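You operate a simulated robot arm through the tools that you are given. There is no shell and no other tool. Be economical: measure what you need, move in short steps, check, and stop when the job is done.

The job below is to be done with a simulated robot arm. You get a single attempt, and the scene is never put back.

## Task
Plug the memory stick in, save again and go back to READY.
Fine: the screen asks for the stick; use the save key, then the back key.

It is judged by the outcome, as a careful person would: the job done as asked, and still so three seconds after it is handed in. It fails if anything else is knocked over, pushed out of place, dropped, spilled or broken.

## Robot
A 6-joint arm with a two-finger parallel gripper, fixed in place. Base frame: the origin is at the foot of the arm, x ahead of it, y to its left, z up. Readings come in mm, rad, newtons and seconds.
With the tool pointing down near the work surface it reaches from about 160 to 740 mm from the base axis. Its first joint turns from -2.897 to 2.897 rad. Payload 3.91 kg.
The tool frame sits at the grasp point between the pads (the TCP): z along the fingers, y along the line on which they close. The tips reach 30 mm beyond it. Largest opening 110 mm; finger width 20, thickness 10; the body of the gripper, 48 by 112 mm, starts 55 mm behind the TCP.
Orientation is told as [roll, pitch, yaw] about the base's x, y, z axes, in that order, counted from this pose: with the fingers straight down and closing along the base's y, the tool's x points along the base's -x, its y along +y and its z along -z.

## Interface
- The arm moves only by the tool play_rows. Its argument "motion" is a list that holds one entry, the list of rows, each a list of 7 numbers: the turn, a rotation vector about the tool's x, y, z in units of 180 degrees (1.0 is 180 degrees), then the shift along the tool's x, y, z in units of 150 mm (1.0 is 150 mm), then the gripper command, from -1 (shut) to 1 (fully open), values between in proportion. In form: [[[ax, ay, az, x, y, z, claw], ...]]. A call has 1 to 12 rows; each row is the pose to reach, as a shift and turn from the pose commanded when the call began, along the tool's axes at that moment. A call with a number of a shift or a turn outside -1 to 1 is refused whole. Rows are played at 5 a second. More than 50 mm and 0.15 rad between two rows, or a gripper value outside its range, and nothing of the call is played. Where a pose cannot be reached the arm comes as near as it can. A force on the tool above 50 N (or 10 N above the force at the start of the call, whichever is more), or a blocked arm, ends the call early, and 0.2 s more pass. The fingers move at their own pace (about 45 mm/s each) and stop on an object; they squeeze with about 38 N. The grip force told is the motor's: it shows also when the fingers shut on nothing. Time passes only in rows, and 0.2 s behind the last, so rows that repeat a pose let the fingers close. The reply holds the time, the measured pose of the TCP, the force on the tool along the base axes, the opening and the grip force, in the units named above and with some noise, with the torque about the TCP (base axes, N m) and any sound that the robot's microphone picked up.
- Cameras (640 x 400 px; columns grow to the right, rows downward): "scene" is fixed at [223.8, 648.8, 1369.6]; the picture's right is [-0.87, -0.49, 0.00], its down [-0.29, 0.52, -0.81] and it looks along [0.40, -0.70, -0.59] (base axes); focal length 288 px, centre (320, 200). "wrist" rides on the gripper at [71, 22, -107] in the tool frame; the picture's right is [-0.29, 0.96, 0.00], its down [-0.76, -0.23, -0.61] and it looks along [-0.58, -0.18, 0.79] (tool axes); focal length 243 px, centre (320, 200). There is no depth. A picture from a camera that has moved, and an enlarged one, comes with that camera's place and axes in the base frame and with its lens. The place of the scene camera against the robot may be out by one fixed shift of up to 12 mm in any direction.
- get_image(camera): a new picture of that camera. The clock stands still meanwhile.
- move_column(by): slides the trunk up (or, below 0, down) by that many mm; the arm rides with it, the base frame stays. It gives what a move gives, with no picture.
- close_up(camera, box): a new picture of the part [left, top, right, bottom] of that camera's present view, enlarged. The clock stands still meanwhile.
- hand_in(): hands the job in; it is judged then, once.

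Work in short steps. Places have to be worked out from the pictures, the camera data and where the tool is seen: move nearer, look again, correct. Check each grasp and each placing, and mend what went wrong. You have 120 turns and 76 pictures in all, those below and enlarged ones among them. Open the gripper and draw the arm clear of the work before you hand the job in, unless the task says otherwise; then end with one line.

The tools are called after "Emit:" as name(argument=value, ...) on one line, values as JSON. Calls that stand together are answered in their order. play_rows: Moves the arm, as the interface text tells. Its arguments: {"type":"object","properties":{"motion":{"type":"array","items":{"type":"array","items":{"type":"array","items":{"type":"number"}}}}},"required":["motion"]} The other tools are called the same way: move_column (by) slides the trunk up or down; get_image (camera) takes a picture; close_up (camera, box) takes an enlarged picture of a part of a camera's view; hand_in () hands the job in.

At the start:

```text
time: 0.0
position: [396.4, -26.3, 1175.3]
ee_rot: [0.0, -0.001, 0.0]
force: [-0.6, -0.2, -0.1]
ft_torque: [-0.01, 0.01, -0.01]
gripper_width: 110.1
grip_force: 0.1
trunk travel left (down, up): [-525.0, 65.0]
```

scene: 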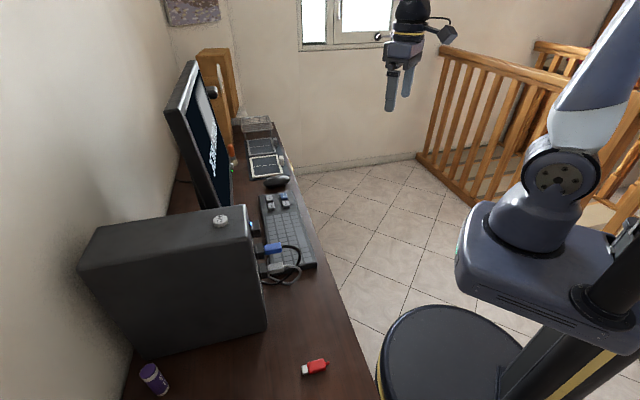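
wrist: 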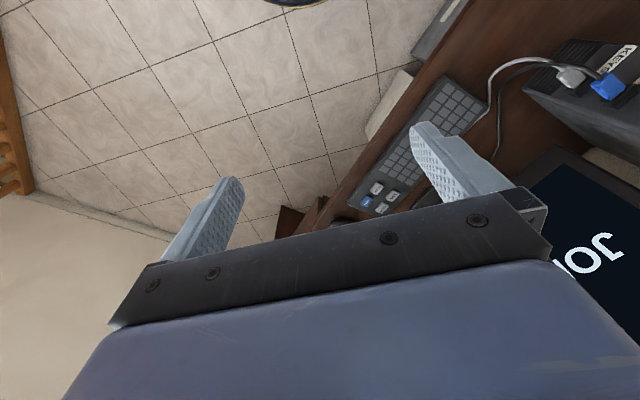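

The scene shows a desk with a PC tower, monitor, keyboard and a red stick. I look closer at the stick and at the tower/keyboard.

Emit:
close_up(camera="scene", box=[220, 180, 380, 280])

Emit:
close_up(camera="scene", box=[260, 330, 380, 400])

Emit:
close_up(camera="scene", box=[160, 60, 320, 220])

Emit:
close_up(camera="wrist", box=[340, 0, 640, 280])

```text
4.00 times, centred on (300, 230) of scene
camera zoom: at [223.8, 648.8, 1369.6], right [-0.87, -0.49, 0.0], down [-0.29, 0.52, -0.81], along [0.4, -0.7, -0.59], focal length 1151 px, centre (400, 80)
```

zoom: 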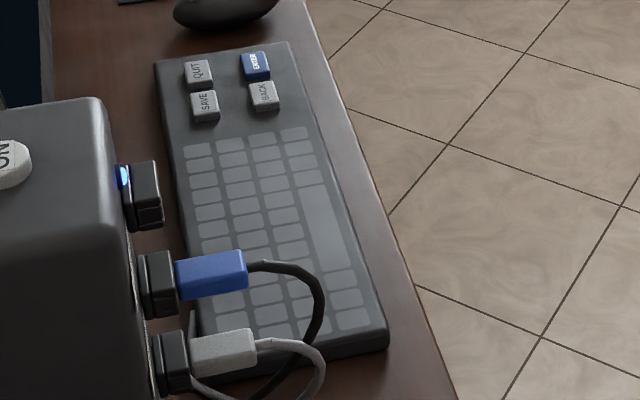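

```text
5.33 times, centred on (320, 365) of scene
camera zoom: at [223.8, 648.8, 1369.6], right [-0.87, -0.49, 0.0], down [-0.29, 0.52, -0.81], along [0.4, -0.7, -0.59], focal length 1534 px, centre (320, -680)
```

zoom: 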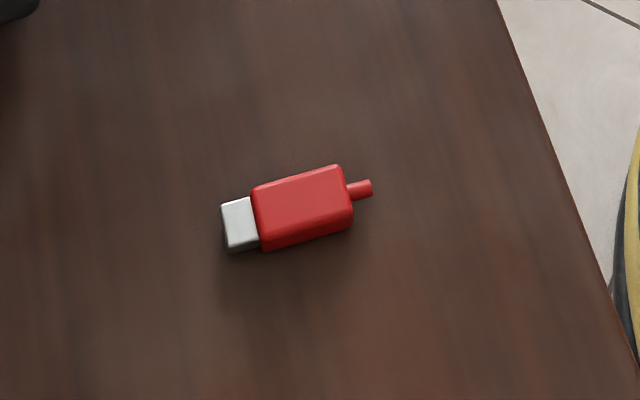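

```text
2.50 times, centred on (240, 140) of scene
camera zoom: at [223.8, 648.8, 1369.6], right [-0.87, -0.49, 0.0], down [-0.29, 0.52, -0.81], along [0.4, -0.7, -0.59], focal length 719 px, centre (520, 350)
```

zoom: 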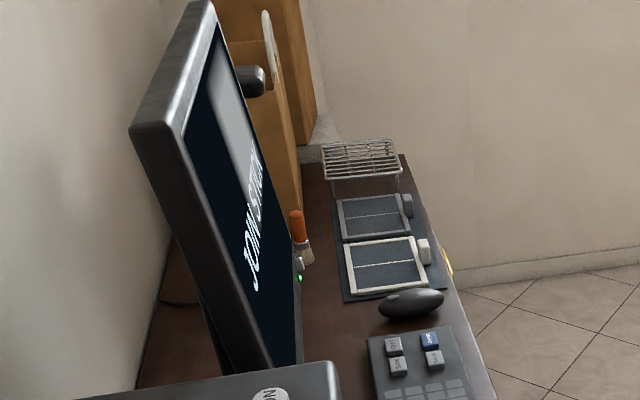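

```text
1.43 times, centred on (490, 140) of wrist
camera zoom: at [325.9, -5.4, 1281.9], right [0.29, 0.96, 0.0], down [0.76, -0.23, 0.61], along [0.58, -0.18, -0.79], focal length 347 px, centre (77, 286)
```

zoom: 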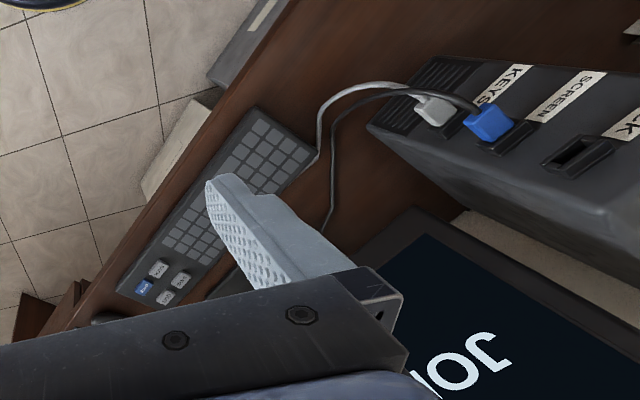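

The screen asks for the stick. The desk runs at 45°, and I put its top near z≈755, the red stick near (363,424) with its plug pointing (+,+), and the STICK socket near (522,360,1000) facing (-,-). I lower the trunk part way, then turn the tool by 45°.

Emit:
move_column(by=-150)

Emit:
play_rows(motion=[[[0, 0, -0.04, 0, 0, 0, 0.5], [0, 0, -0.08, 0, 0, 0, 0.5], [0, 0, -0.12, 0, 0, 0, 0.5], [0, 0, -0.16, 0, 0, 0, 0.5], [0, 0, -0.2, 0, 0, 0, 0.5], [0, 0, -0.25, 0, 0, 0, 0.5]]])

Emit:
get_image(camera="wrist")

```text
time: 1.8
position: [396.1, -26.2, 1024.7]
ee_rot: [0.001, 0.0, 0.001]
force: [0.1, -0.1, -0.5]
ft_torque: [-0.03, 0.0, 0.05]
gripper_width: 109.9
grip_force: 0.1
trunk travel left (down, up): [-375.0, 215.0]
```

```text
refused: row 6 steps farther than a row can; nothing moved
```

```text
69 pictures are left
camera wrist: at [325.9, -5.4, 1132.0], right [0.29, 0.96, 0.0], down [0.76, -0.23, 0.61], along [0.58, -0.18, -0.79], focal length 243 px, centre (320, 200)
```

wrist: 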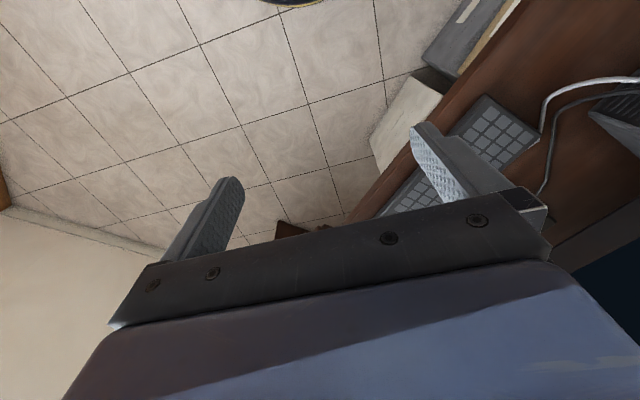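

I turn to 45° while moving toward the stick at a safe height.

Emit:
play_rows(motion=[[[0, 0, -0.042, 0, 0.16, 0, 0.5], [0, 0, -0.084, 0, 0.33, 0, 0.5], [0, 0, -0.126, 0, 0.5, 0, 0.5], [0, 0, -0.168, 0, 0.66, 0, 0.5], [0, 0, -0.21, 0, 0.83, 0, 0.5], [0, 0, -0.25, 0, 1, 0, 0.5]]])

```text
time: 3.1
position: [395.5, 125.1, 1025.7]
ee_rot: [0.0, 0.0, 0.787]
force: [0.9, -0.4, -0.5]
ft_torque: [-0.02, 0.0, 0.02]
gripper_width: 82.4
grip_force: 0.0
trunk travel left (down, up): [-375.0, 215.0]
```

Now I move on along the desk front, toward above the stick.

Emit:
play_rows(motion=[[[0, 0, 0, -0.1, 0.3, 0, 0.5], [0, 0, 0, -0.2, 0.6, 0, 0.5], [0, 0, 0, -0.3, 0.9, 0.1, 0.5], [0, 0, 0, -0.4, 1, 0.3, 0.5]]])

Emit:
play_rows(motion=[[[0, 0, 0, -0.2, 0.25, 0, 0.5], [0, 0, 0, -0.4, 0.5, 0, 0.5], [0, 0, 0, -0.5, 0.55, 0.2, 0.5]]])

Emit:
get_image(camera="wrist")

Emit:
get_image(camera="scene")

```text
time: 4.2
position: [333.3, 269.8, 976.4]
ee_rot: [-0.001, 0.0, 0.786]
force: [-0.2, -0.5, 0.2]
ft_torque: [0.01, -0.02, 0.01]
gripper_width: 82.5
grip_force: 0.1
trunk travel left (down, up): [-375.0, 215.0]
```

```text
time: 5.0
position: [327.0, 385.3, 947.6]
ee_rot: [0.001, -0.001, 0.785]
force: [-0.1, 0.4, 0.5]
ft_torque: [-0.03, 0.0, -0.03]
gripper_width: 82.5
grip_force: 0.0
trunk travel left (down, up): [-375.0, 215.0]
```

```text
68 pictures are left
camera wrist: at [262.1, 348.6, 1055.6], right [-0.47, 0.88, 0.0], down [0.7, 0.37, 0.61], along [0.54, 0.29, -0.79], focal length 243 px, centre (320, 200)
```

wrist: 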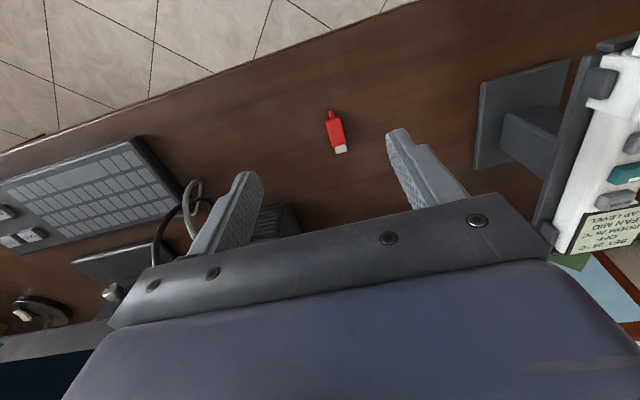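

```text
67 pictures are left
```

scene: 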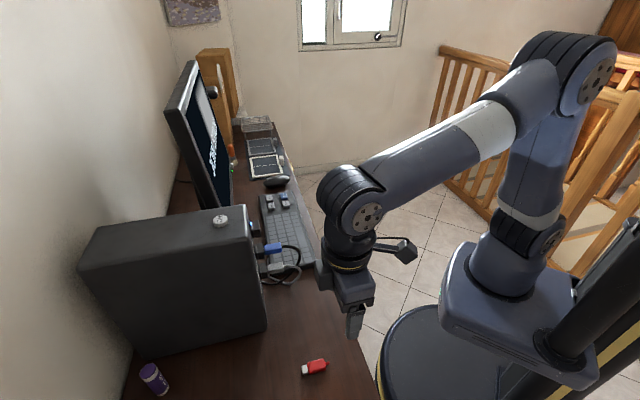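

From the wrist view the stick is at about (357,422) with a 45° axis, which agrees with the scene camera. I move over it, go down part way, then look again.

Emit:
play_rows(motion=[[[0, 0, 0, -0.2, 0.02, 0, 0.3], [0, 0, 0, -0.324, 0.032, 0.2, 0.3], [0, 0, 0, -0.324, 0.032, 0.5, 0.3], [0, 0, 0, -0.324, 0.032, 0.78, 0.3], [0, 0, 0, -0.324, 0.032, 0.78, 0.3]]])

Emit:
get_image(camera="wrist")

Emit:
close_up(camera="scene", box=[240, 280, 400, 400])

```text
time: 6.2
position: [357.6, 421.9, 830.7]
ee_rot: [0.001, 0.001, 0.785]
force: [-0.6, -0.5, -0.3]
ft_torque: [0.03, -0.01, 0.0]
gripper_width: 71.4
grip_force: 0.0
trunk travel left (down, up): [-375.0, 215.0]
```

```text
66 pictures are left
camera wrist: at [293.7, 385.3, 938.1], right [-0.47, 0.88, 0.0], down [0.7, 0.37, 0.61], along [0.54, 0.29, -0.79], focal length 243 px, centre (320, 200)
```

wrist: 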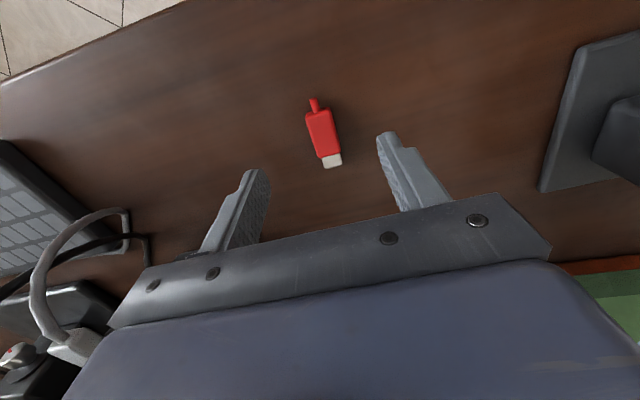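

```text
3.33 times, centred on (320, 340) of scene
camera zoom: at [223.8, 648.8, 1369.6], right [-0.87, -0.49, 0.0], down [-0.29, 0.52, -0.81], along [0.4, -0.7, -0.59], focal length 959 px, centre (320, -267)
```

zoom: 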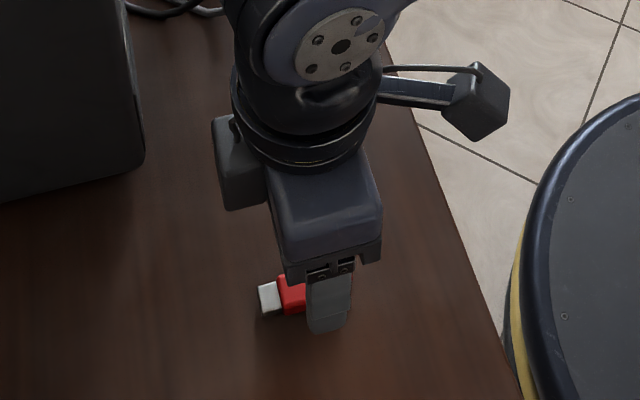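

The stick is centred under the TCP. I descend with the fingers around it and then check the height.

Emit:
play_rows(motion=[[[0, 0, 0, 0, -0.005, 0.1, 0.0], [0, 0, 0, 0, -0.005, 0.2, -0.1], [0, 0, 0, 0, -0.005, 0.25, -0.1], [0, 0, 0, 0, -0.005, 0.25, -0.1]]])

Emit:
get_image(camera="wrist")

Emit:
close_up(camera="scene", box=[270, 325, 370, 400])

```text
time: 7.2
position: [357.0, 421.9, 794.3]
ee_rot: [0.0, -0.001, 0.786]
force: [-0.7, 0.5, -0.2]
ft_torque: [-0.01, -0.02, 0.01]
gripper_width: 49.6
grip_force: 0.1
trunk travel left (down, up): [-375.0, 215.0]
```

```text
64 pictures are left
camera wrist: at [293.1, 386.4, 902.1], right [-0.47, 0.88, 0.0], down [0.7, 0.37, 0.61], along [0.54, 0.29, -0.79], focal length 243 px, centre (320, 200)
```

wrist: 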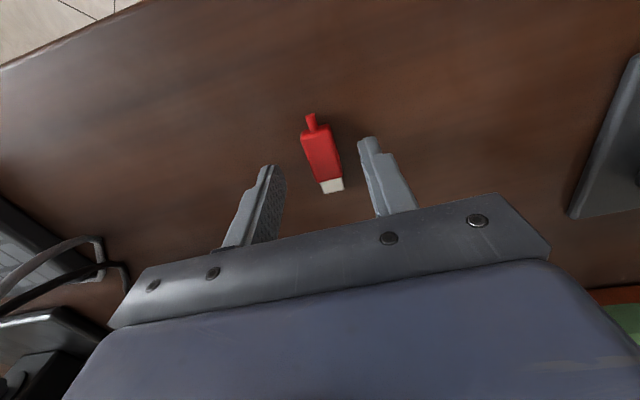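

```text
5.33 times, centred on (320, 362) of scene
camera zoom: at [223.8, 648.8, 1369.6], right [-0.87, -0.49, 0.0], down [-0.29, 0.52, -0.81], along [0.4, -0.7, -0.59], focal length 1534 px, centre (320, -667)
```

zoom: 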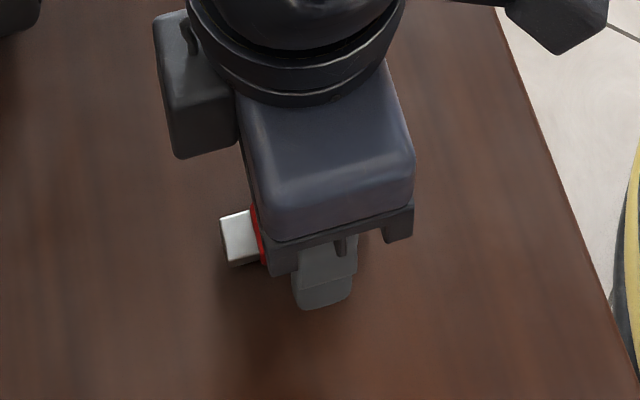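

Triangulating between wrist views suggests the stick lies lower (z≈731–755) than I assumed. I go down 15 mm more and measure again.

Emit:
play_rows(motion=[[[0, 0, 0, 0, 0, 0.03, -0.1], [0, 0, 0, 0, 0, 0.06, -0.1], [0, 0, 0, 0, 0, 0.09, -0.1], [0, 0, 0, 0, 0, 0.1, -0.1]]])

Emit:
close_up(camera="wrist", box=[220, 80, 420, 230])

```text
time: 8.2
position: [358.4, 421.4, 779.3]
ee_rot: [0.0, 0.0, 0.786]
force: [-0.1, 0.6, 0.0]
ft_torque: [-0.01, 0.0, 0.01]
gripper_width: 49.8
grip_force: 0.0
trunk travel left (down, up): [-375.0, 215.0]
```

```text
2.67 times, centred on (320, 155) of wrist
camera zoom: at [293.4, 385.2, 887.4], right [-0.47, 0.88, 0.0], down [0.7, 0.37, 0.61], along [0.54, 0.29, -0.79], focal length 647 px, centre (320, 320)
```

zoom: 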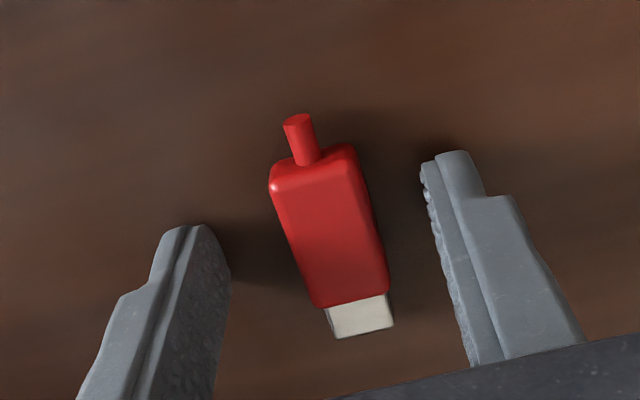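

The stick centre is about 4 mm farther out than the TCP, and the tips are near its level. I shift 3 mm out and go down in 2 mm steps, feeling for the desk.

Emit:
play_rows(motion=[[[0, 0, 0, -0.02, 0, 0.0, -0.1], [0, 0, 0, -0.02, 0, 0.013, -0.1], [0, 0, 0, -0.02, 0, 0.027, -0.1], [0, 0, 0, -0.02, 0, 0.04, -0.1], [0, 0, 0, -0.02, 0, 0.04, -0.1]]])

Emit:
close_up(camera="scene", box=[270, 325, 370, 400])

Emit:
close_up(camera="wrist", box=[220, 80, 420, 230])

```text
time: 9.4
position: [361.9, 422.9, 780.5]
ee_rot: [0.001, -0.006, 0.787]
force: [-9.9, -10.7, 23.5]
ft_torque: [-0.83, 0.1, -0.17]
gripper_width: 49.0
grip_force: 0.0
trunk travel left (down, up): [-375.0, 215.0]
stopped in row 5: the force on the tool passed its limit at 51 N (the readings are from after the stop); the commanded pose is now the measured one
```

```text
5.33 times, centred on (320, 362) of scene
camera zoom: at [223.8, 648.8, 1369.6], right [-0.87, -0.49, 0.0], down [-0.29, 0.52, -0.81], along [0.4, -0.7, -0.59], focal length 1534 px, centre (320, -667)
```

zoom: 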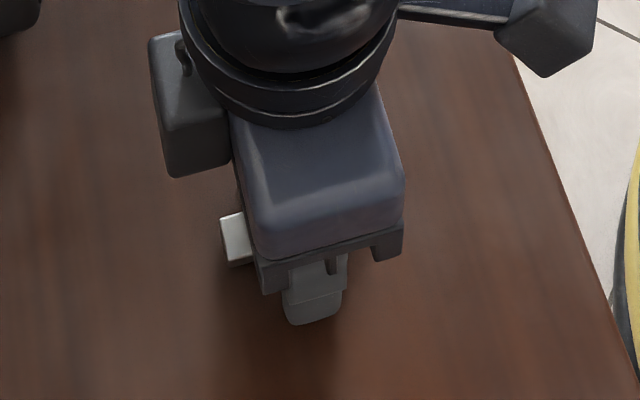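

```text
2.67 times, centred on (320, 155) of wrist
camera zoom: at [295.8, 386.8, 886.7], right [-0.47, 0.88, 0.0], down [0.7, 0.37, 0.61], along [0.54, 0.29, -0.79], focal length 647 px, centre (320, 320)
```

zoom: 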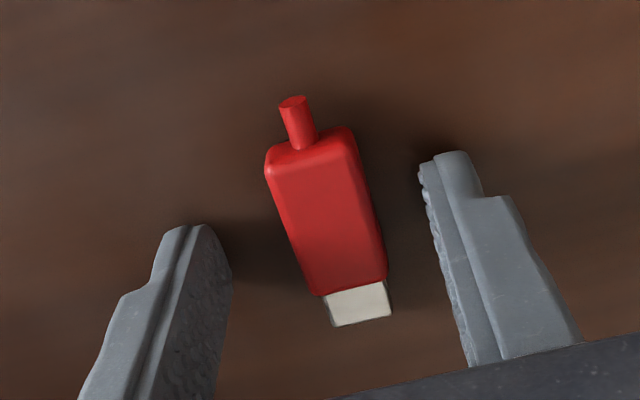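

The tips touched the desk at z≈750. I raise 3 mm and close on the stick.

Emit:
play_rows(motion=[[[0, 0, 0, 0, 0, -0.02, -0.1], [0, 0, 0, 0, 0, -0.022, -0.5], [0, 0, 0, 0, 0, -0.022, -0.7], [0, 0, 0, 0, 0, -0.022, -1], [0, 0, 0, 0, 0, -0.022, -1], [0, 0, 0, 0, 0, -0.022, -1], [0, 0, 0, 0, 0, -0.022, -1]]])

Emit:
close_up(camera="wrist", box=[220, 80, 420, 230])

```text
time: 11.0
position: [362.7, 424.7, 780.2]
ee_rot: [0.002, -0.005, 0.787]
force: [0.3, 0.0, -0.6]
ft_torque: [0.0, -0.04, -0.02]
gripper_width: 18.5
grip_force: 38.3
trunk travel left (down, up): [-375.0, 215.0]
```

```text
2.67 times, centred on (320, 155) of wrist
camera zoom: at [296.8, 388.6, 887.4], right [-0.47, 0.88, 0.0], down [0.7, 0.37, 0.61], along [0.54, 0.29, -0.79], focal length 647 px, centre (320, 320)
```

zoom: 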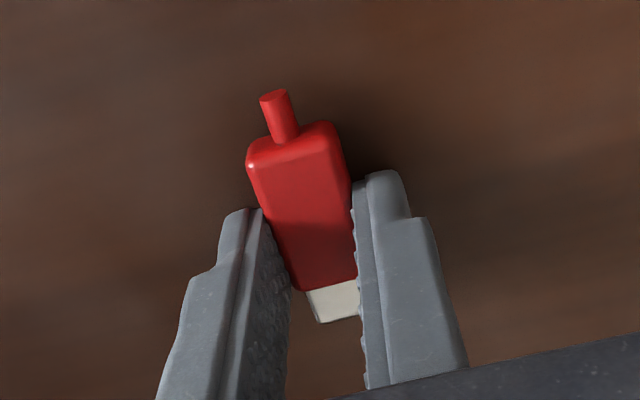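

The stick is held (18.5 mm wide, 38 N). I lift it straight up to socket height, then look.

Emit:
play_rows(motion=[[[0, 0, 0, 0, 0, -0.1, -1], [0, 0, 0, 0, 0, -0.3, -1], [0, 0, 0, 0, 0, -0.6, -1], [0, 0, 0, 0, 0, -0.9, -1], [0, 0, 0, 0, 0, -1, -1]]])

Emit:
play_rows(motion=[[[0, 0, 0, 0, 0, -0.25, -1], [0, 0, 0, 0, 0, -0.5, -1], [0, 0, 0, 0, 0, -0.5, -1]]])

Emit:
get_image(camera="wrist")

Emit:
close_up(camera="scene", box=[200, 180, 400, 305])

```text
time: 12.2
position: [362.2, 423.4, 934.7]
ee_rot: [0.004, -0.007, 0.787]
force: [0.0, 0.3, -0.2]
ft_torque: [-0.01, -0.01, -0.02]
gripper_width: 0.1
grip_force: 37.8
trunk travel left (down, up): [-375.0, 215.0]
```

```text
time: 13.0
position: [364.3, 422.0, 1007.7]
ee_rot: [0.002, -0.007, 0.786]
force: [-1.5, 0.7, -0.1]
ft_torque: [0.05, 0.01, 0.01]
gripper_width: 0.2
grip_force: 38.0
trunk travel left (down, up): [-375.0, 215.0]
```

```text
58 pictures are left
camera wrist: at [298.3, 385.0, 1114.5], right [-0.47, 0.88, 0.0], down [0.7, 0.37, 0.61], along [0.54, 0.29, -0.79], focal length 243 px, centre (320, 200)
```

wrist: 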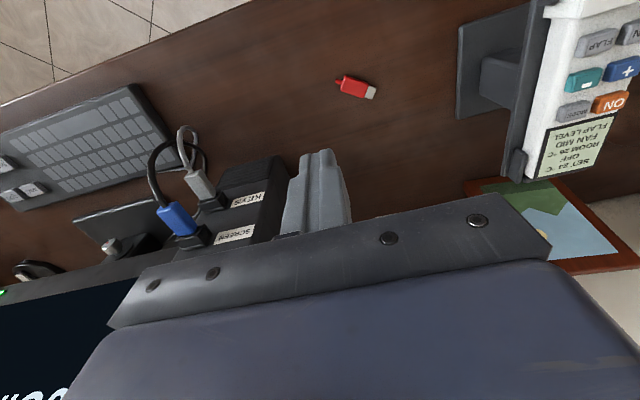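

```text
3.20 times, centred on (300, 242) of scene
camera zoom: at [223.8, 648.8, 1369.6], right [-0.87, -0.49, 0.0], down [-0.29, 0.52, -0.81], along [0.4, -0.7, -0.59], focal length 920 px, centre (384, 64)
```

zoom: 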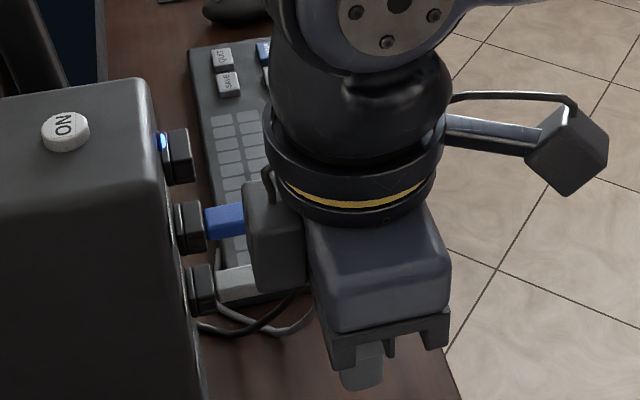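

The grip slipped during the lift: the fingers are shut on nothing, and the stick is back on the desk, turned. I look at it closely before a second try with a slower lift.

Emit:
close_up(camera="wrist", box=[280, 30, 440, 150])

Emit:
close_up(camera="scene", box=[230, 310, 350, 400])

```text
3.33 times, centred on (360, 90) of wrist
camera zoom: at [298.3, 385.0, 1114.5], right [-0.47, 0.88, 0.0], down [0.7, 0.37, 0.61], along [0.54, 0.29, -0.79], focal length 809 px, centre (187, 567)
```

zoom: 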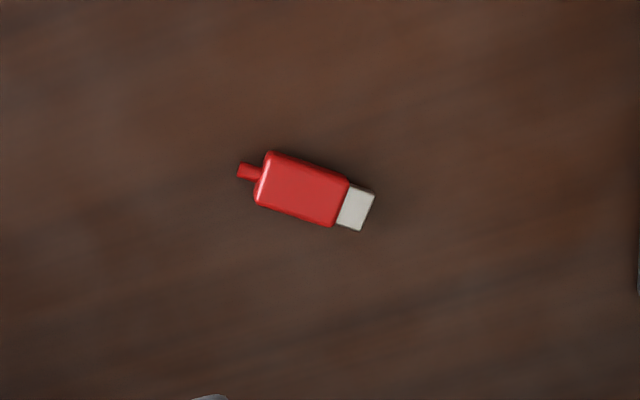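

```text
4.44 times, centred on (290, 355) of scene
camera zoom: at [223.8, 648.8, 1369.6], right [-0.87, -0.49, 0.0], down [-0.29, 0.52, -0.81], along [0.4, -0.7, -0.59], focal length 1278 px, centre (453, -489)
```

zoom: 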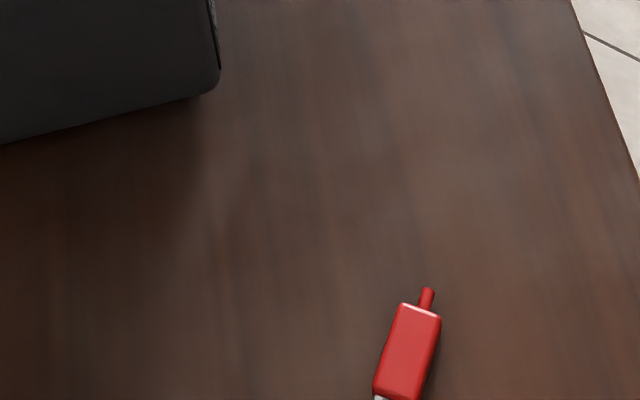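

The stick lies at about (347,465,757) with its plug pointing at roughly 101°. I open, turn the tool to match and descend above it.

Emit:
play_rows(motion=[[[0, 0, -0.045, -0.02, 0.05, 0.05, 0], [0, 0, -0.09, -0.05, 0.1, 0.15, 0], [0, 0, -0.135, -0.08, 0.15, 0.3, 0], [0, 0, -0.18, -0.1, 0.2, 0.5, 0], [0, 0, -0.225, -0.123, 0.25, 0.7, 0], [0, 0, -0.27, -0.123, 0.287, 0.9, 0], [0, 0, -0.311, -0.123, 0.287, 1, 0], [0, 0, -0.311, -0.123, 0.287, 1, 0]]])

Emit:
close_up(camera="wrist", box=[220, 50, 420, 200])

```text
time: 14.8
position: [343.9, 467.5, 856.3]
ee_rot: [-0.007, -0.004, 1.765]
force: [-0.6, -0.5, -0.7]
ft_torque: [0.03, 0.0, -0.01]
gripper_width: 54.7
grip_force: 0.0
trunk travel left (down, up): [-375.0, 215.0]
```

```text
2.67 times, centred on (320, 125) of wrist
camera zoom: at [337.0, 391.5, 963.6], right [-0.99, 0.1, 0.0], down [0.08, 0.79, 0.61], along [0.06, 0.61, -0.79], focal length 647 px, centre (320, 400)
```

zoom: 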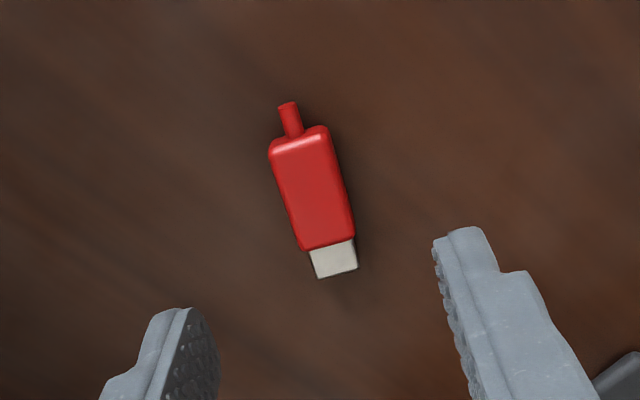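

The stick is nearly centred under the tool. I make a small correction and descend to just above desk contact, then check.

Emit:
play_rows(motion=[[[0, 0, 0, 0.007, -0.013, 0.15, 0], [0, 0, 0, 0.007, -0.013, 0.3, -0.1], [0, 0, 0, 0.007, -0.013, 0.4, -0.1], [0, 0, 0, 0.007, -0.013, 0.475, -0.1], [0, 0, 0, 0.007, -0.013, 0.475, -0.1]]])

Emit:
close_up(camera="wrist", box=[220, 80, 420, 230])

```text
time: 16.0
position: [347.7, 468.8, 784.8]
ee_rot: [-0.003, -0.001, 1.763]
force: [0.1, -1.2, 0.1]
ft_torque: [0.01, -0.01, -0.01]
gripper_width: 49.5
grip_force: 0.0
trunk travel left (down, up): [-375.0, 215.0]
```

```text
2.67 times, centred on (320, 155) of wrist
camera zoom: at [339.3, 393.1, 891.0], right [-0.99, 0.1, 0.0], down [0.08, 0.79, 0.61], along [0.07, 0.61, -0.79], focal length 647 px, centre (320, 320)
```

zoom: 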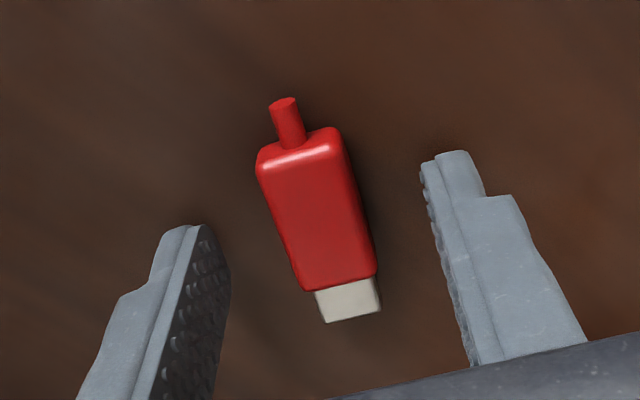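

The body centre sits about 5 mm toward the tail from the TCP. I shift that way, lower 3 mm and close.

Emit:
play_rows(motion=[[[0, 0, 0, 0.035, 0, 0, -0.1], [0, 0, 0, 0.035, 0, 0.015, -0.1], [0, 0, 0, 0.035, 0, 0.02, -0.3], [0, 0, 0, 0.035, 0, 0.02, -0.6], [0, 0, 0, 0.035, 0, 0.02, -1], [0, 0, 0, 0.035, 0, 0.02, -1], [0, 0, 0, 0.035, 0, 0.02, -1]]])

Emit:
close_up(camera="wrist", box=[220, 80, 420, 230])

```text
time: 17.6
position: [347.7, 461.8, 781.8]
ee_rot: [-0.006, -0.003, 1.764]
force: [0.2, 0.5, 0.3]
ft_torque: [-0.03, 0.0, -0.03]
gripper_width: 18.4
grip_force: 38.2
trunk travel left (down, up): [-375.0, 215.0]
```

```text
2.67 times, centred on (320, 155) of wrist
camera zoom: at [341.2, 386.4, 888.2], right [-0.99, 0.1, 0.0], down [0.08, 0.79, 0.61], along [0.07, 0.61, -0.79], focal length 647 px, centre (320, 320)
```

zoom: 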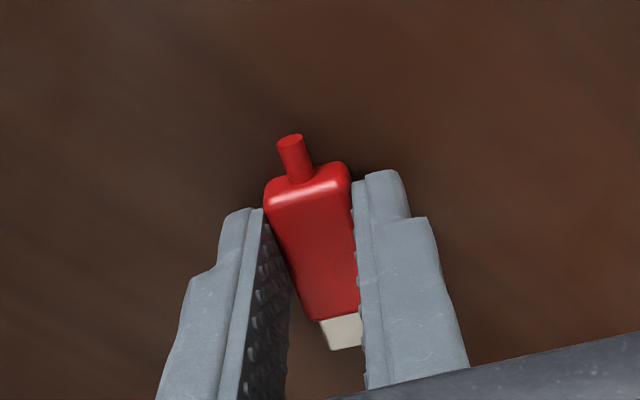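

This grasp is further over the body. I lift slowly and check that it holds.

Emit:
play_rows(motion=[[[0, 0, 0, 0, 0, -0.02, -1], [0, 0, 0, 0, 0, -0.05, -1], [0, 0, 0, 0, 0, -0.08, -1], [0, 0, 0, 0, 0, -0.11, -1], [0, 0, 0, 0, 0, -0.14, -1], [0, 0, 0, 0, 0, -0.17, -1], [0, 0, 0, 0, 0, -0.2, -1]]])

Emit:
close_up(camera="wrist", box=[220, 80, 420, 230])

```text
time: 19.2
position: [349.1, 462.2, 812.6]
ee_rot: [-0.005, -0.005, 1.762]
force: [-0.7, 0.5, -0.5]
ft_torque: [0.0, 0.0, 0.0]
gripper_width: 18.4
grip_force: 38.2
trunk travel left (down, up): [-375.0, 215.0]
```

```text
2.67 times, centred on (320, 155) of wrist
camera zoom: at [341.2, 387.2, 918.0], right [-0.99, 0.1, 0.0], down [0.08, 0.79, 0.61], along [0.07, 0.61, -0.79], focal length 647 px, centre (320, 320)
```

zoom: 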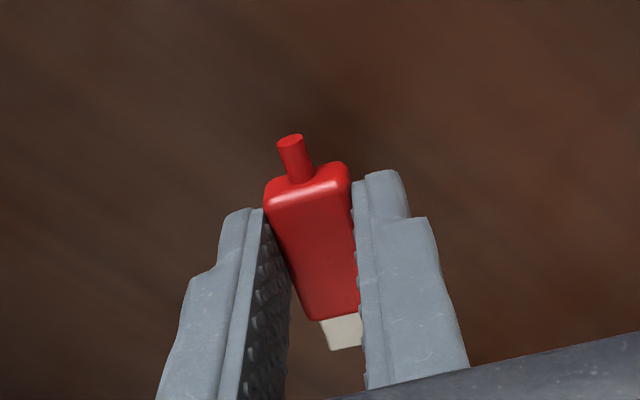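

It holds. I lift on gently while turning back to 45°.

Emit:
play_rows(motion=[[[0, 0, 0, 0, 0, -0.06, -1], [0, 0, 0.01, 0, 0, -0.15, -1], [0, 0, 0.04, 0, 0, -0.25, -1], [0, 0, 0.07, 0, 0, -0.35, -1], [0, 0, 0.1, 0, 0, -0.45, -1], [0, 0, 0.14, 0, 0, -0.55, -1], [0, 0, 0.18, 0, 0, -0.65, -1], [0, 0, 0.22, 0, 0, -0.75, -1], [0, 0, 0.26, 0, 0, -0.85, -1], [0, 0, 0.29, 0, 0, -0.93, -1], [0, 0, 0.311, 0, 0, -1, -1], [0, 0, 0.311, 0, 0, -1, -1]]])

Emit:
get_image(camera="wrist")

```text
time: 21.8
position: [348.7, 460.8, 963.2]
ee_rot: [0.003, -0.006, 0.782]
force: [-0.8, -0.1, -0.8]
ft_torque: [0.02, -0.02, -0.01]
gripper_width: 18.7
grip_force: 38.0
trunk travel left (down, up): [-375.0, 215.0]
```

```text
50 pictures are left
camera wrist: at [282.1, 424.5, 1069.1], right [-0.47, 0.88, 0.0], down [0.7, 0.37, 0.61], along [0.54, 0.29, -0.79], focal length 243 px, centre (320, 200)
```

wrist: 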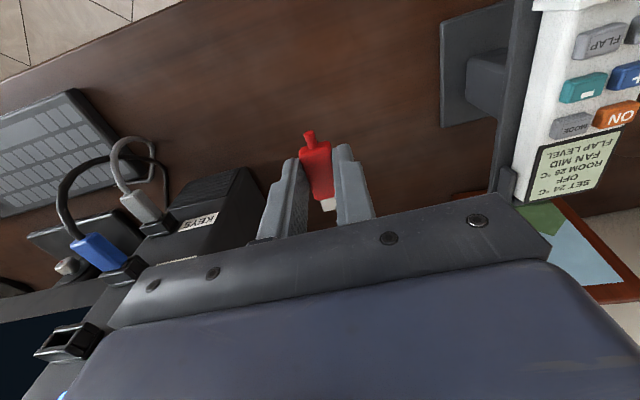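

The stick is held, and the STICK socket is visible at the lower left. I zoom in on it to measure.

Emit:
close_up(camera="wrist", box=[0, 220, 180, 400])

Emit:
close_up(camera="scene", box=[235, 205, 315, 255])

```text
2.22 times, centred on (90, 310) of wrist
camera zoom: at [282.1, 424.5, 1069.1], right [-0.47, 0.88, 0.0], down [0.7, 0.37, 0.61], along [0.54, 0.29, -0.79], focal length 539 px, centre (831, -44)
```

zoom: 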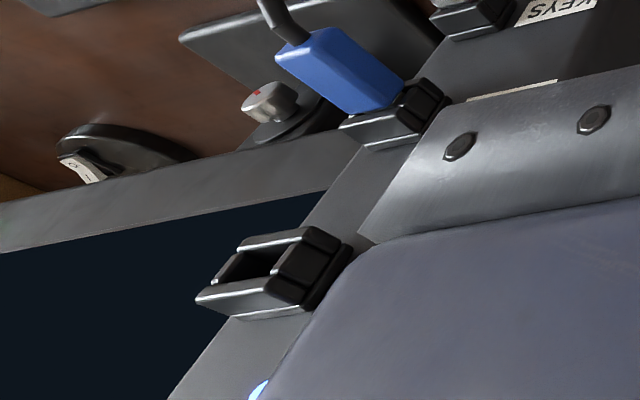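

```text
8.00 times, centred on (275, 230) of scene
camera zoom: at [223.8, 648.8, 1369.6], right [-0.87, -0.49, 0.0], down [-0.29, 0.52, -0.81], along [0.4, -0.7, -0.59], focal length 2301 px, centre (680, -40)
```

zoom: 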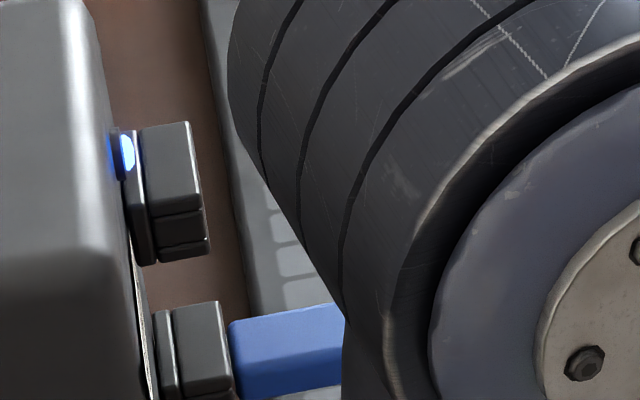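

The slot is horizontal (block about 27 wide by 14 tall), which matches how the stick is held. I back off and rise a bit for a clearer view to triangulate the socket.

Emit:
play_rows(motion=[[[0, 0, 0, 0.1, 0, -0.1, -1], [0, 0, 0, 0.2, 0, -0.25, -1], [0, 0, 0, 0.25, -0.08, -0.4, -1], [0, 0, 0, 0.25, -0.15, -0.5, -1], [0, 0, 0, 0.25, -0.15, -0.5, -1]]])

Emit:
get_image(camera="wrist")

```text
time: 23.0
position: [336.7, 418.5, 1035.6]
ee_rot: [0.001, -0.008, 0.786]
force: [0.0, 0.2, -0.8]
ft_torque: [-0.02, 0.01, -0.03]
gripper_width: 18.1
grip_force: 37.5
trunk travel left (down, up): [-375.0, 215.0]
```

```text
47 pictures are left
camera wrist: at [271.6, 380.9, 1143.1], right [-0.47, 0.88, 0.0], down [0.7, 0.37, 0.61], along [0.54, 0.29, -0.79], focal length 243 px, centre (320, 200)
```

wrist: 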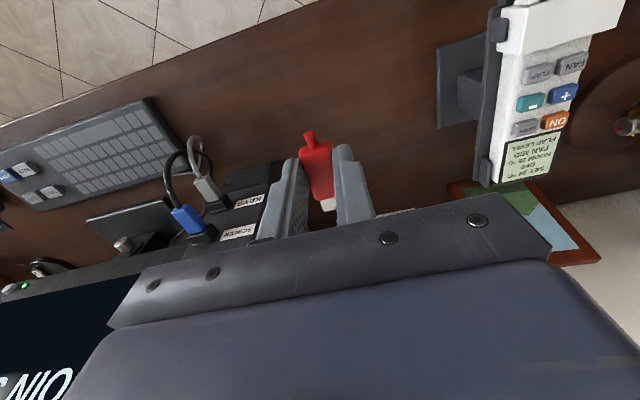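

The socket is now hidden by the gripper. I move about 70 mm to the left (+v) to expose it.

Emit:
play_rows(motion=[[[0, 0, 0, 0, 0.2, 0, -1], [0, 0, 0, 0, 0.4, 0, -1], [0, 0, 0, 0, 0.55, 0, -1], [0, 0, 0, 0, 0.55, 0, -1]]])

Emit:
close_up(camera="wrist", box=[0, 140, 240, 290])

```text
time: 24.0
position: [278.1, 478.2, 1037.2]
ee_rot: [-0.001, -0.006, 0.786]
force: [-0.5, 0.2, -0.2]
ft_torque: [0.04, 0.0, 0.03]
gripper_width: 18.5
grip_force: 37.8
trunk travel left (down, up): [-375.0, 215.0]
```

```text
2.67 times, centred on (120, 215) of wrist
camera zoom: at [212.4, 441.3, 1144.2], right [-0.47, 0.88, 0.0], down [0.7, 0.37, 0.61], along [0.54, 0.29, -0.79], focal length 647 px, centre (853, 160)
```

zoom: 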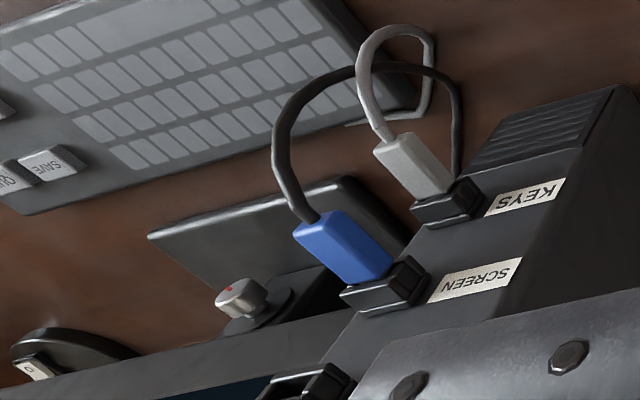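

The socket is at the bottom of that crop. I take the crop below it.

Emit:
close_up(camera="wrist", box=[30, 210, 190, 310])

```text
4.00 times, centred on (110, 260) of wrist
camera zoom: at [212.4, 441.3, 1144.2], right [-0.47, 0.88, 0.0], down [0.7, 0.37, 0.61], along [0.54, 0.29, -0.79], focal length 970 px, centre (1160, -40)
```

zoom: 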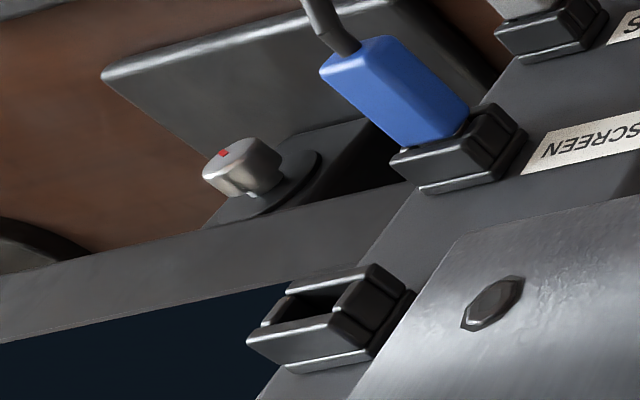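

Two wrist views agree on the socket mouth centre at about (526,351,994), facing (-,-). The stick tip is about 37 mm ahead of the TCP and the stick about 27 mm below it. I move sideways toward a pre-insert pose.

Emit:
play_rows(motion=[[[0, 0, 0, 0, -0.1, 0, -1], [0, 0, 0, 0, -0.25, 0, -1], [0, 0, 0, 0, -0.4, 0, -1], [0, 0, 0, 0, -0.55, 0, -1], [0, 0, 0, 0, -0.7, 0, -1], [0, 0, 0, 0, -0.85, 0, -1], [0, 0, 0, 0, -1, 0, -1], [0, 0, 0, 0, -1, 0, -1]]])

Emit:
play_rows(motion=[[[0, 0, 0, 0, -0.15, 0, -1], [0, 0, 0, 0, -0.35, 0.03, -1], [0, 0, 0, 0, -0.55, 0.06, -1], [0, 0, 0, 0, -0.7, 0.1, -1], [0, 0, 0, 0, -0.77, 0.1, -1], [0, 0, 0, 0, -0.77, 0.1, -1]]])

Emit:
close_up(camera="scene", box=[220, 180, 380, 280])

Emit:
get_image(camera="wrist")

```text
time: 25.8
position: [384.4, 371.9, 1036.4]
ee_rot: [0.001, -0.008, 0.785]
force: [-0.4, -0.6, 0.2]
ft_torque: [0.0, 0.03, 0.0]
gripper_width: 18.2
grip_force: 37.8
trunk travel left (down, up): [-375.0, 215.0]
```

```text
time: 27.2
position: [467.9, 289.8, 1021.4]
ee_rot: [0.002, -0.004, 0.784]
force: [-0.2, -0.9, -0.7]
ft_torque: [0.0, 0.02, 0.01]
gripper_width: 18.5
grip_force: 37.7
trunk travel left (down, up): [-375.0, 215.0]
```

```text
4.00 times, centred on (300, 230) of scene
camera zoom: at [223.8, 648.8, 1369.6], right [-0.87, -0.49, 0.0], down [-0.29, 0.52, -0.81], along [0.4, -0.7, -0.59], focal length 1151 px, centre (400, 80)
```

zoom: 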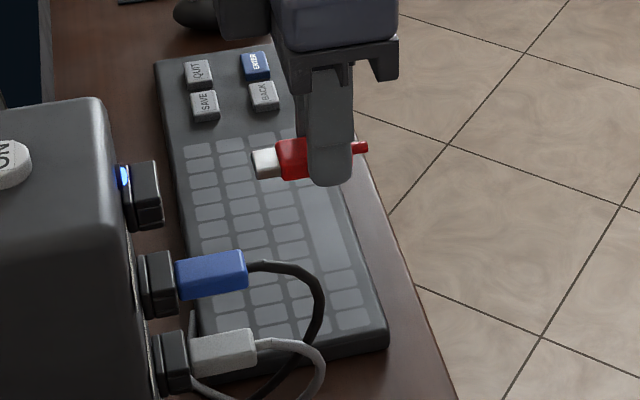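

```text
43 pictures are left
camera wrist: at [402.3, 253.9, 1128.8], right [-0.47, 0.88, 0.0], down [0.7, 0.37, 0.61], along [0.54, 0.29, -0.79], focal length 243 px, centre (320, 200)
```

wrist: 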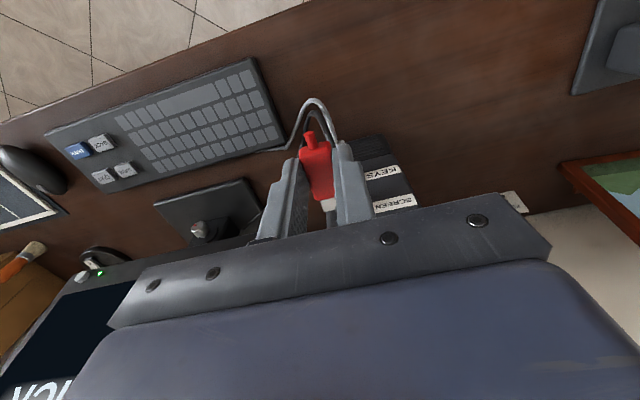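

I zoom the scene camera on the stick and socket to compare their alignment.

Emit:
close_up(camera="scene", box=[245, 205, 325, 255])

Emit:
close_up(camera="wrist", box=[260, 120, 420, 230])

```text
8.00 times, centred on (285, 230) of scene
camera zoom: at [223.8, 648.8, 1369.6], right [-0.87, -0.49, 0.0], down [-0.29, 0.52, -0.81], along [0.4, -0.7, -0.59], focal length 2301 px, centre (600, -40)
```

zoom: 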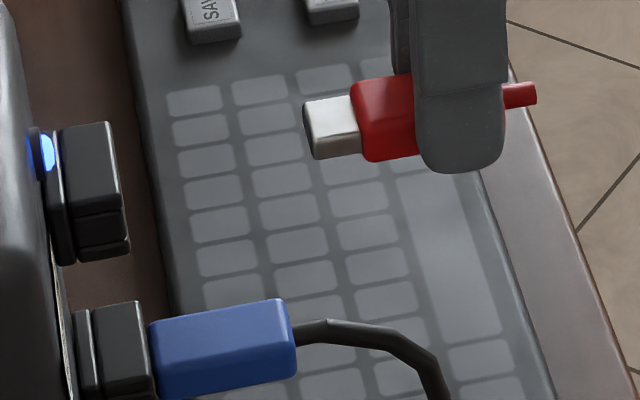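

```text
3.64 times, centred on (340, 175) of wrist
camera zoom: at [402.3, 253.9, 1128.8], right [-0.47, 0.88, 0.0], down [0.7, 0.37, 0.61], along [0.54, 0.29, -0.79], focal length 882 px, centre (247, 291)
```

zoom: 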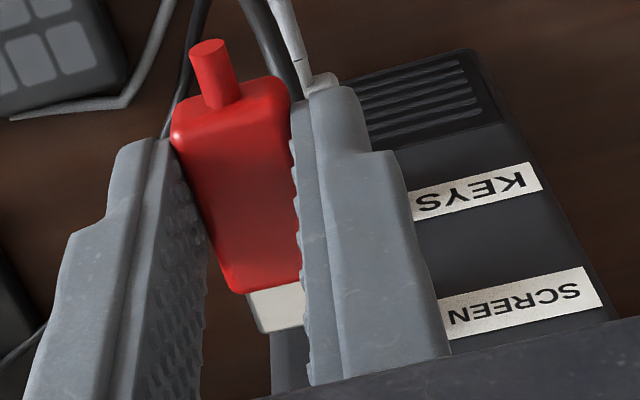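

Both cameras suggest the stick should go about 5 mm left and 3 mm down, and the tip is about 46 mm short of the socket. I correct, advance 38 mm and look again.

Emit:
play_rows(motion=[[[0, 0, 0, 0, 0.037, 0.022, -1], [0, 0, 0, -0.08, 0.037, 0.022, -1], [0, 0, 0, -0.16, 0.037, 0.022, -1], [0, 0, 0, -0.22, 0.037, 0.022, -1], [0, 0, 0, -0.255, 0.037, 0.022, -1], [0, 0, 0, -0.255, 0.037, 0.022, -1]]])

Emit:
close_up(camera="scene", box=[245, 205, 325, 255])

Emit:
close_up(camera="wrist", box=[280, 150, 380, 230])

```text
time: 28.6
position: [489.3, 319.9, 1018.0]
ee_rot: [0.001, -0.005, 0.783]
force: [0.5, 0.1, -0.1]
ft_torque: [0.01, 0.01, 0.01]
gripper_width: 18.6
grip_force: 38.0
trunk travel left (down, up): [-375.0, 215.0]
```

```text
8.00 times, centred on (285, 230) of scene
camera zoom: at [223.8, 648.8, 1369.6], right [-0.87, -0.49, 0.0], down [-0.29, 0.52, -0.81], along [0.4, -0.7, -0.59], focal length 2301 px, centre (600, -40)
```

zoom: 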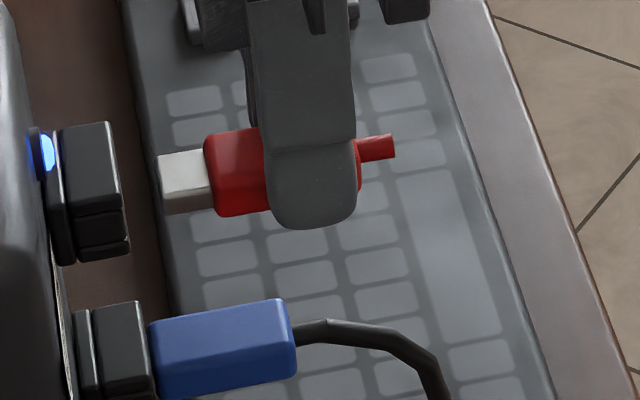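

```text
5.00 times, centred on (330, 190) of wrist
camera zoom: at [424.4, 284.4, 1125.0], right [-0.47, 0.88, 0.0], down [0.7, 0.37, 0.61], along [0.54, 0.29, -0.79], focal length 1213 px, centre (270, 250)
```

zoom: 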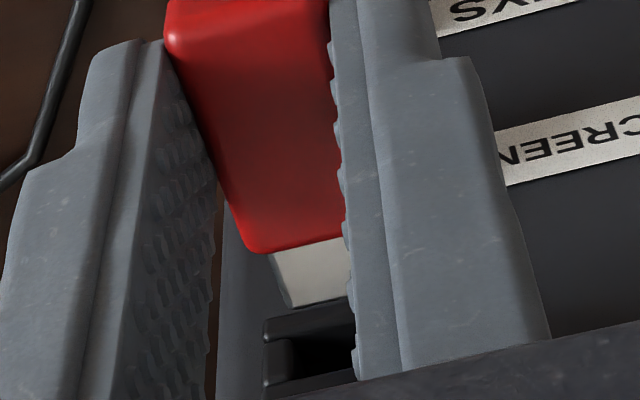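

The view is excellent: both cameras show the connector lined up with the opening, about 10 mm short. I advance in small steps and watch the force.

Emit:
play_rows(motion=[[[0, 0, 0, -0.02, 0.004, 0, -1], [0, 0, 0, -0.04, 0.004, 0, -1], [0, 0, 0, -0.06, 0.004, 0, -1], [0, 0, 0, -0.075, 0.004, 0, -1], [0, 0, 0, -0.09, 0.004, 0, -1]]])

Emit:
close_up(camera="scene", box=[245, 205, 325, 255])

Emit:
close_up(camera="wrist", box=[280, 150, 380, 230])

```text
time: 29.8
position: [500.2, 330.1, 1018.6]
ee_rot: [0.002, -0.007, 0.785]
force: [0.1, -0.7, 0.9]
ft_torque: [-0.02, 0.06, -0.02]
gripper_width: 18.3
grip_force: 38.2
trunk travel left (down, up): [-375.0, 215.0]
```

```text
8.00 times, centred on (285, 230) of scene
camera zoom: at [223.8, 648.8, 1369.6], right [-0.87, -0.49, 0.0], down [-0.29, 0.52, -0.81], along [0.4, -0.7, -0.59], focal length 2301 px, centre (600, -40)
```

zoom: 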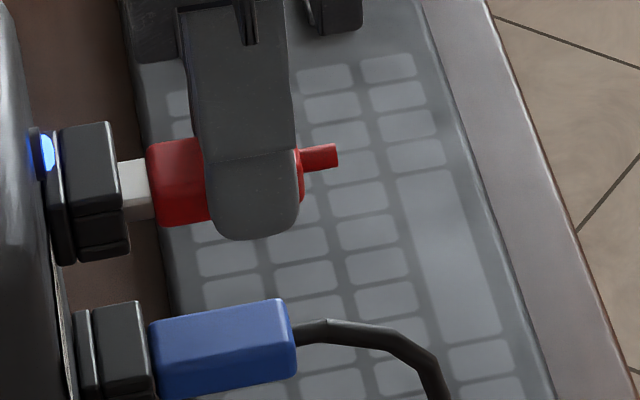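

```text
5.00 times, centred on (330, 190) of wrist
camera zoom: at [434.1, 294.3, 1125.2], right [-0.47, 0.88, 0.0], down [0.7, 0.37, 0.61], along [0.54, 0.29, -0.79], focal length 1213 px, centre (270, 250)
```

zoom: 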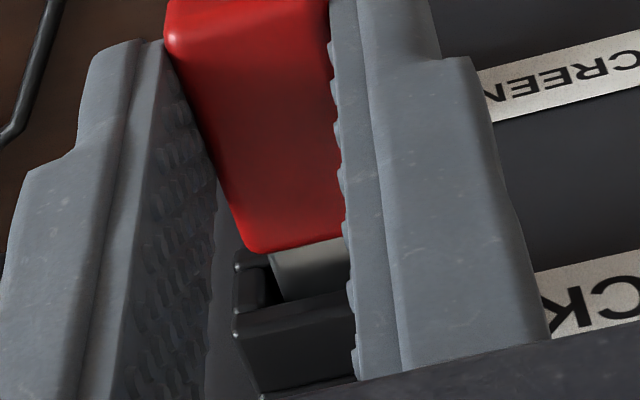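

The tip has entered with no force. I push on in small steps until the body seats.

Emit:
play_rows(motion=[[[0, 0, 0, -0.015, 0, 0, -1], [0, 0, 0, -0.03, 0, 0, -1], [0, 0, 0, -0.04, 0, 0, -1], [0, 0, 0, -0.05, 0, 0, -1], [0, 0, 0, -0.05, 0, 0, -1]]])

Emit:
close_up(camera="scene", box=[245, 205, 325, 255])

```text
time: 31.0
position: [504.2, 335.3, 1019.2]
ee_rot: [0.001, -0.006, 0.785]
force: [-3.0, -3.4, 5.6]
ft_torque: [-0.25, 0.2, -0.02]
gripper_width: 18.5
grip_force: 38.1
trunk travel left (down, up): [-375.0, 215.0]
```

```text
8.00 times, centred on (285, 230) of scene
camera zoom: at [223.8, 648.8, 1369.6], right [-0.87, -0.49, 0.0], down [-0.29, 0.52, -0.81], along [0.4, -0.7, -0.59], focal length 2301 px, centre (600, -40)
```

zoom: 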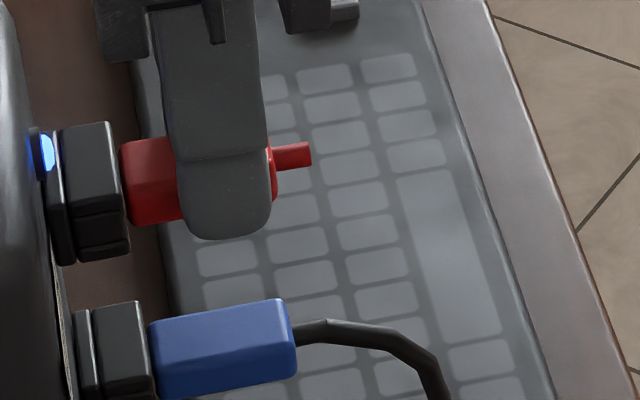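

The body is flush with the socket at only a few newtons. I push 2–3 mm more to make sure it seats and check for a response.

Emit:
play_rows(motion=[[[0, 0, 0, -0.01, 0, -0.005, -1], [0, 0, 0, -0.02, 0, -0.005, -1], [0, 0, 0, -0.02, 0, -0.005, -1]]])

Emit:
close_up(camera="wrist", box=[280, 150, 380, 230])

Emit:
get_image(camera="scene")

```text
time: 31.8
position: [504.2, 334.4, 1018.8]
ee_rot: [0.002, -0.002, 0.784]
force: [-18.9, -15.6, -9.0]
ft_torque: [-0.37, 0.42, 0.01]
gripper_width: 18.4
grip_force: 38.1
trunk travel left (down, up): [-375.0, 215.0]
```

```text
5.00 times, centred on (330, 190) of wrist
camera zoom: at [439.5, 298.7, 1126.7], right [-0.47, 0.88, 0.0], down [0.7, 0.37, 0.61], along [0.54, 0.29, -0.79], focal length 1213 px, centre (270, 250)
```

zoom: 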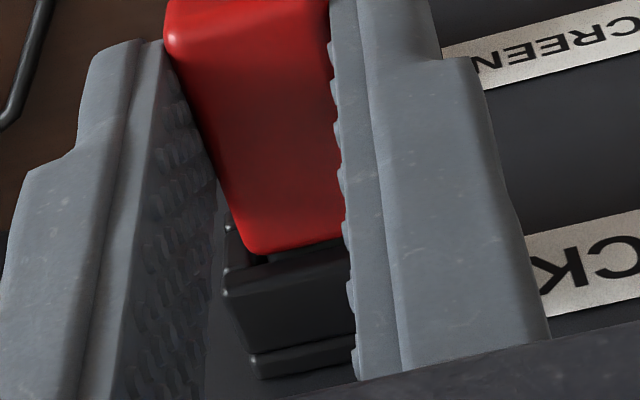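

```text
34 pictures are left
```

scene: 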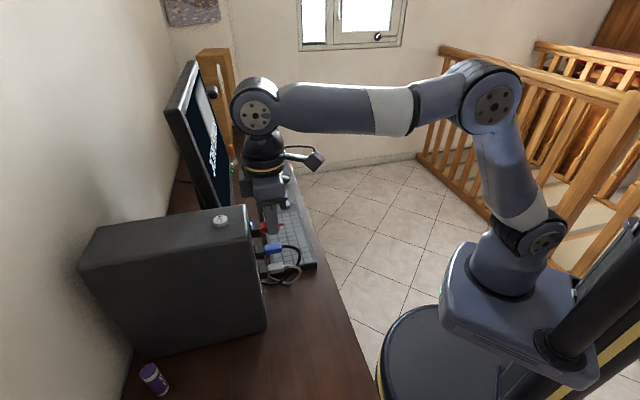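

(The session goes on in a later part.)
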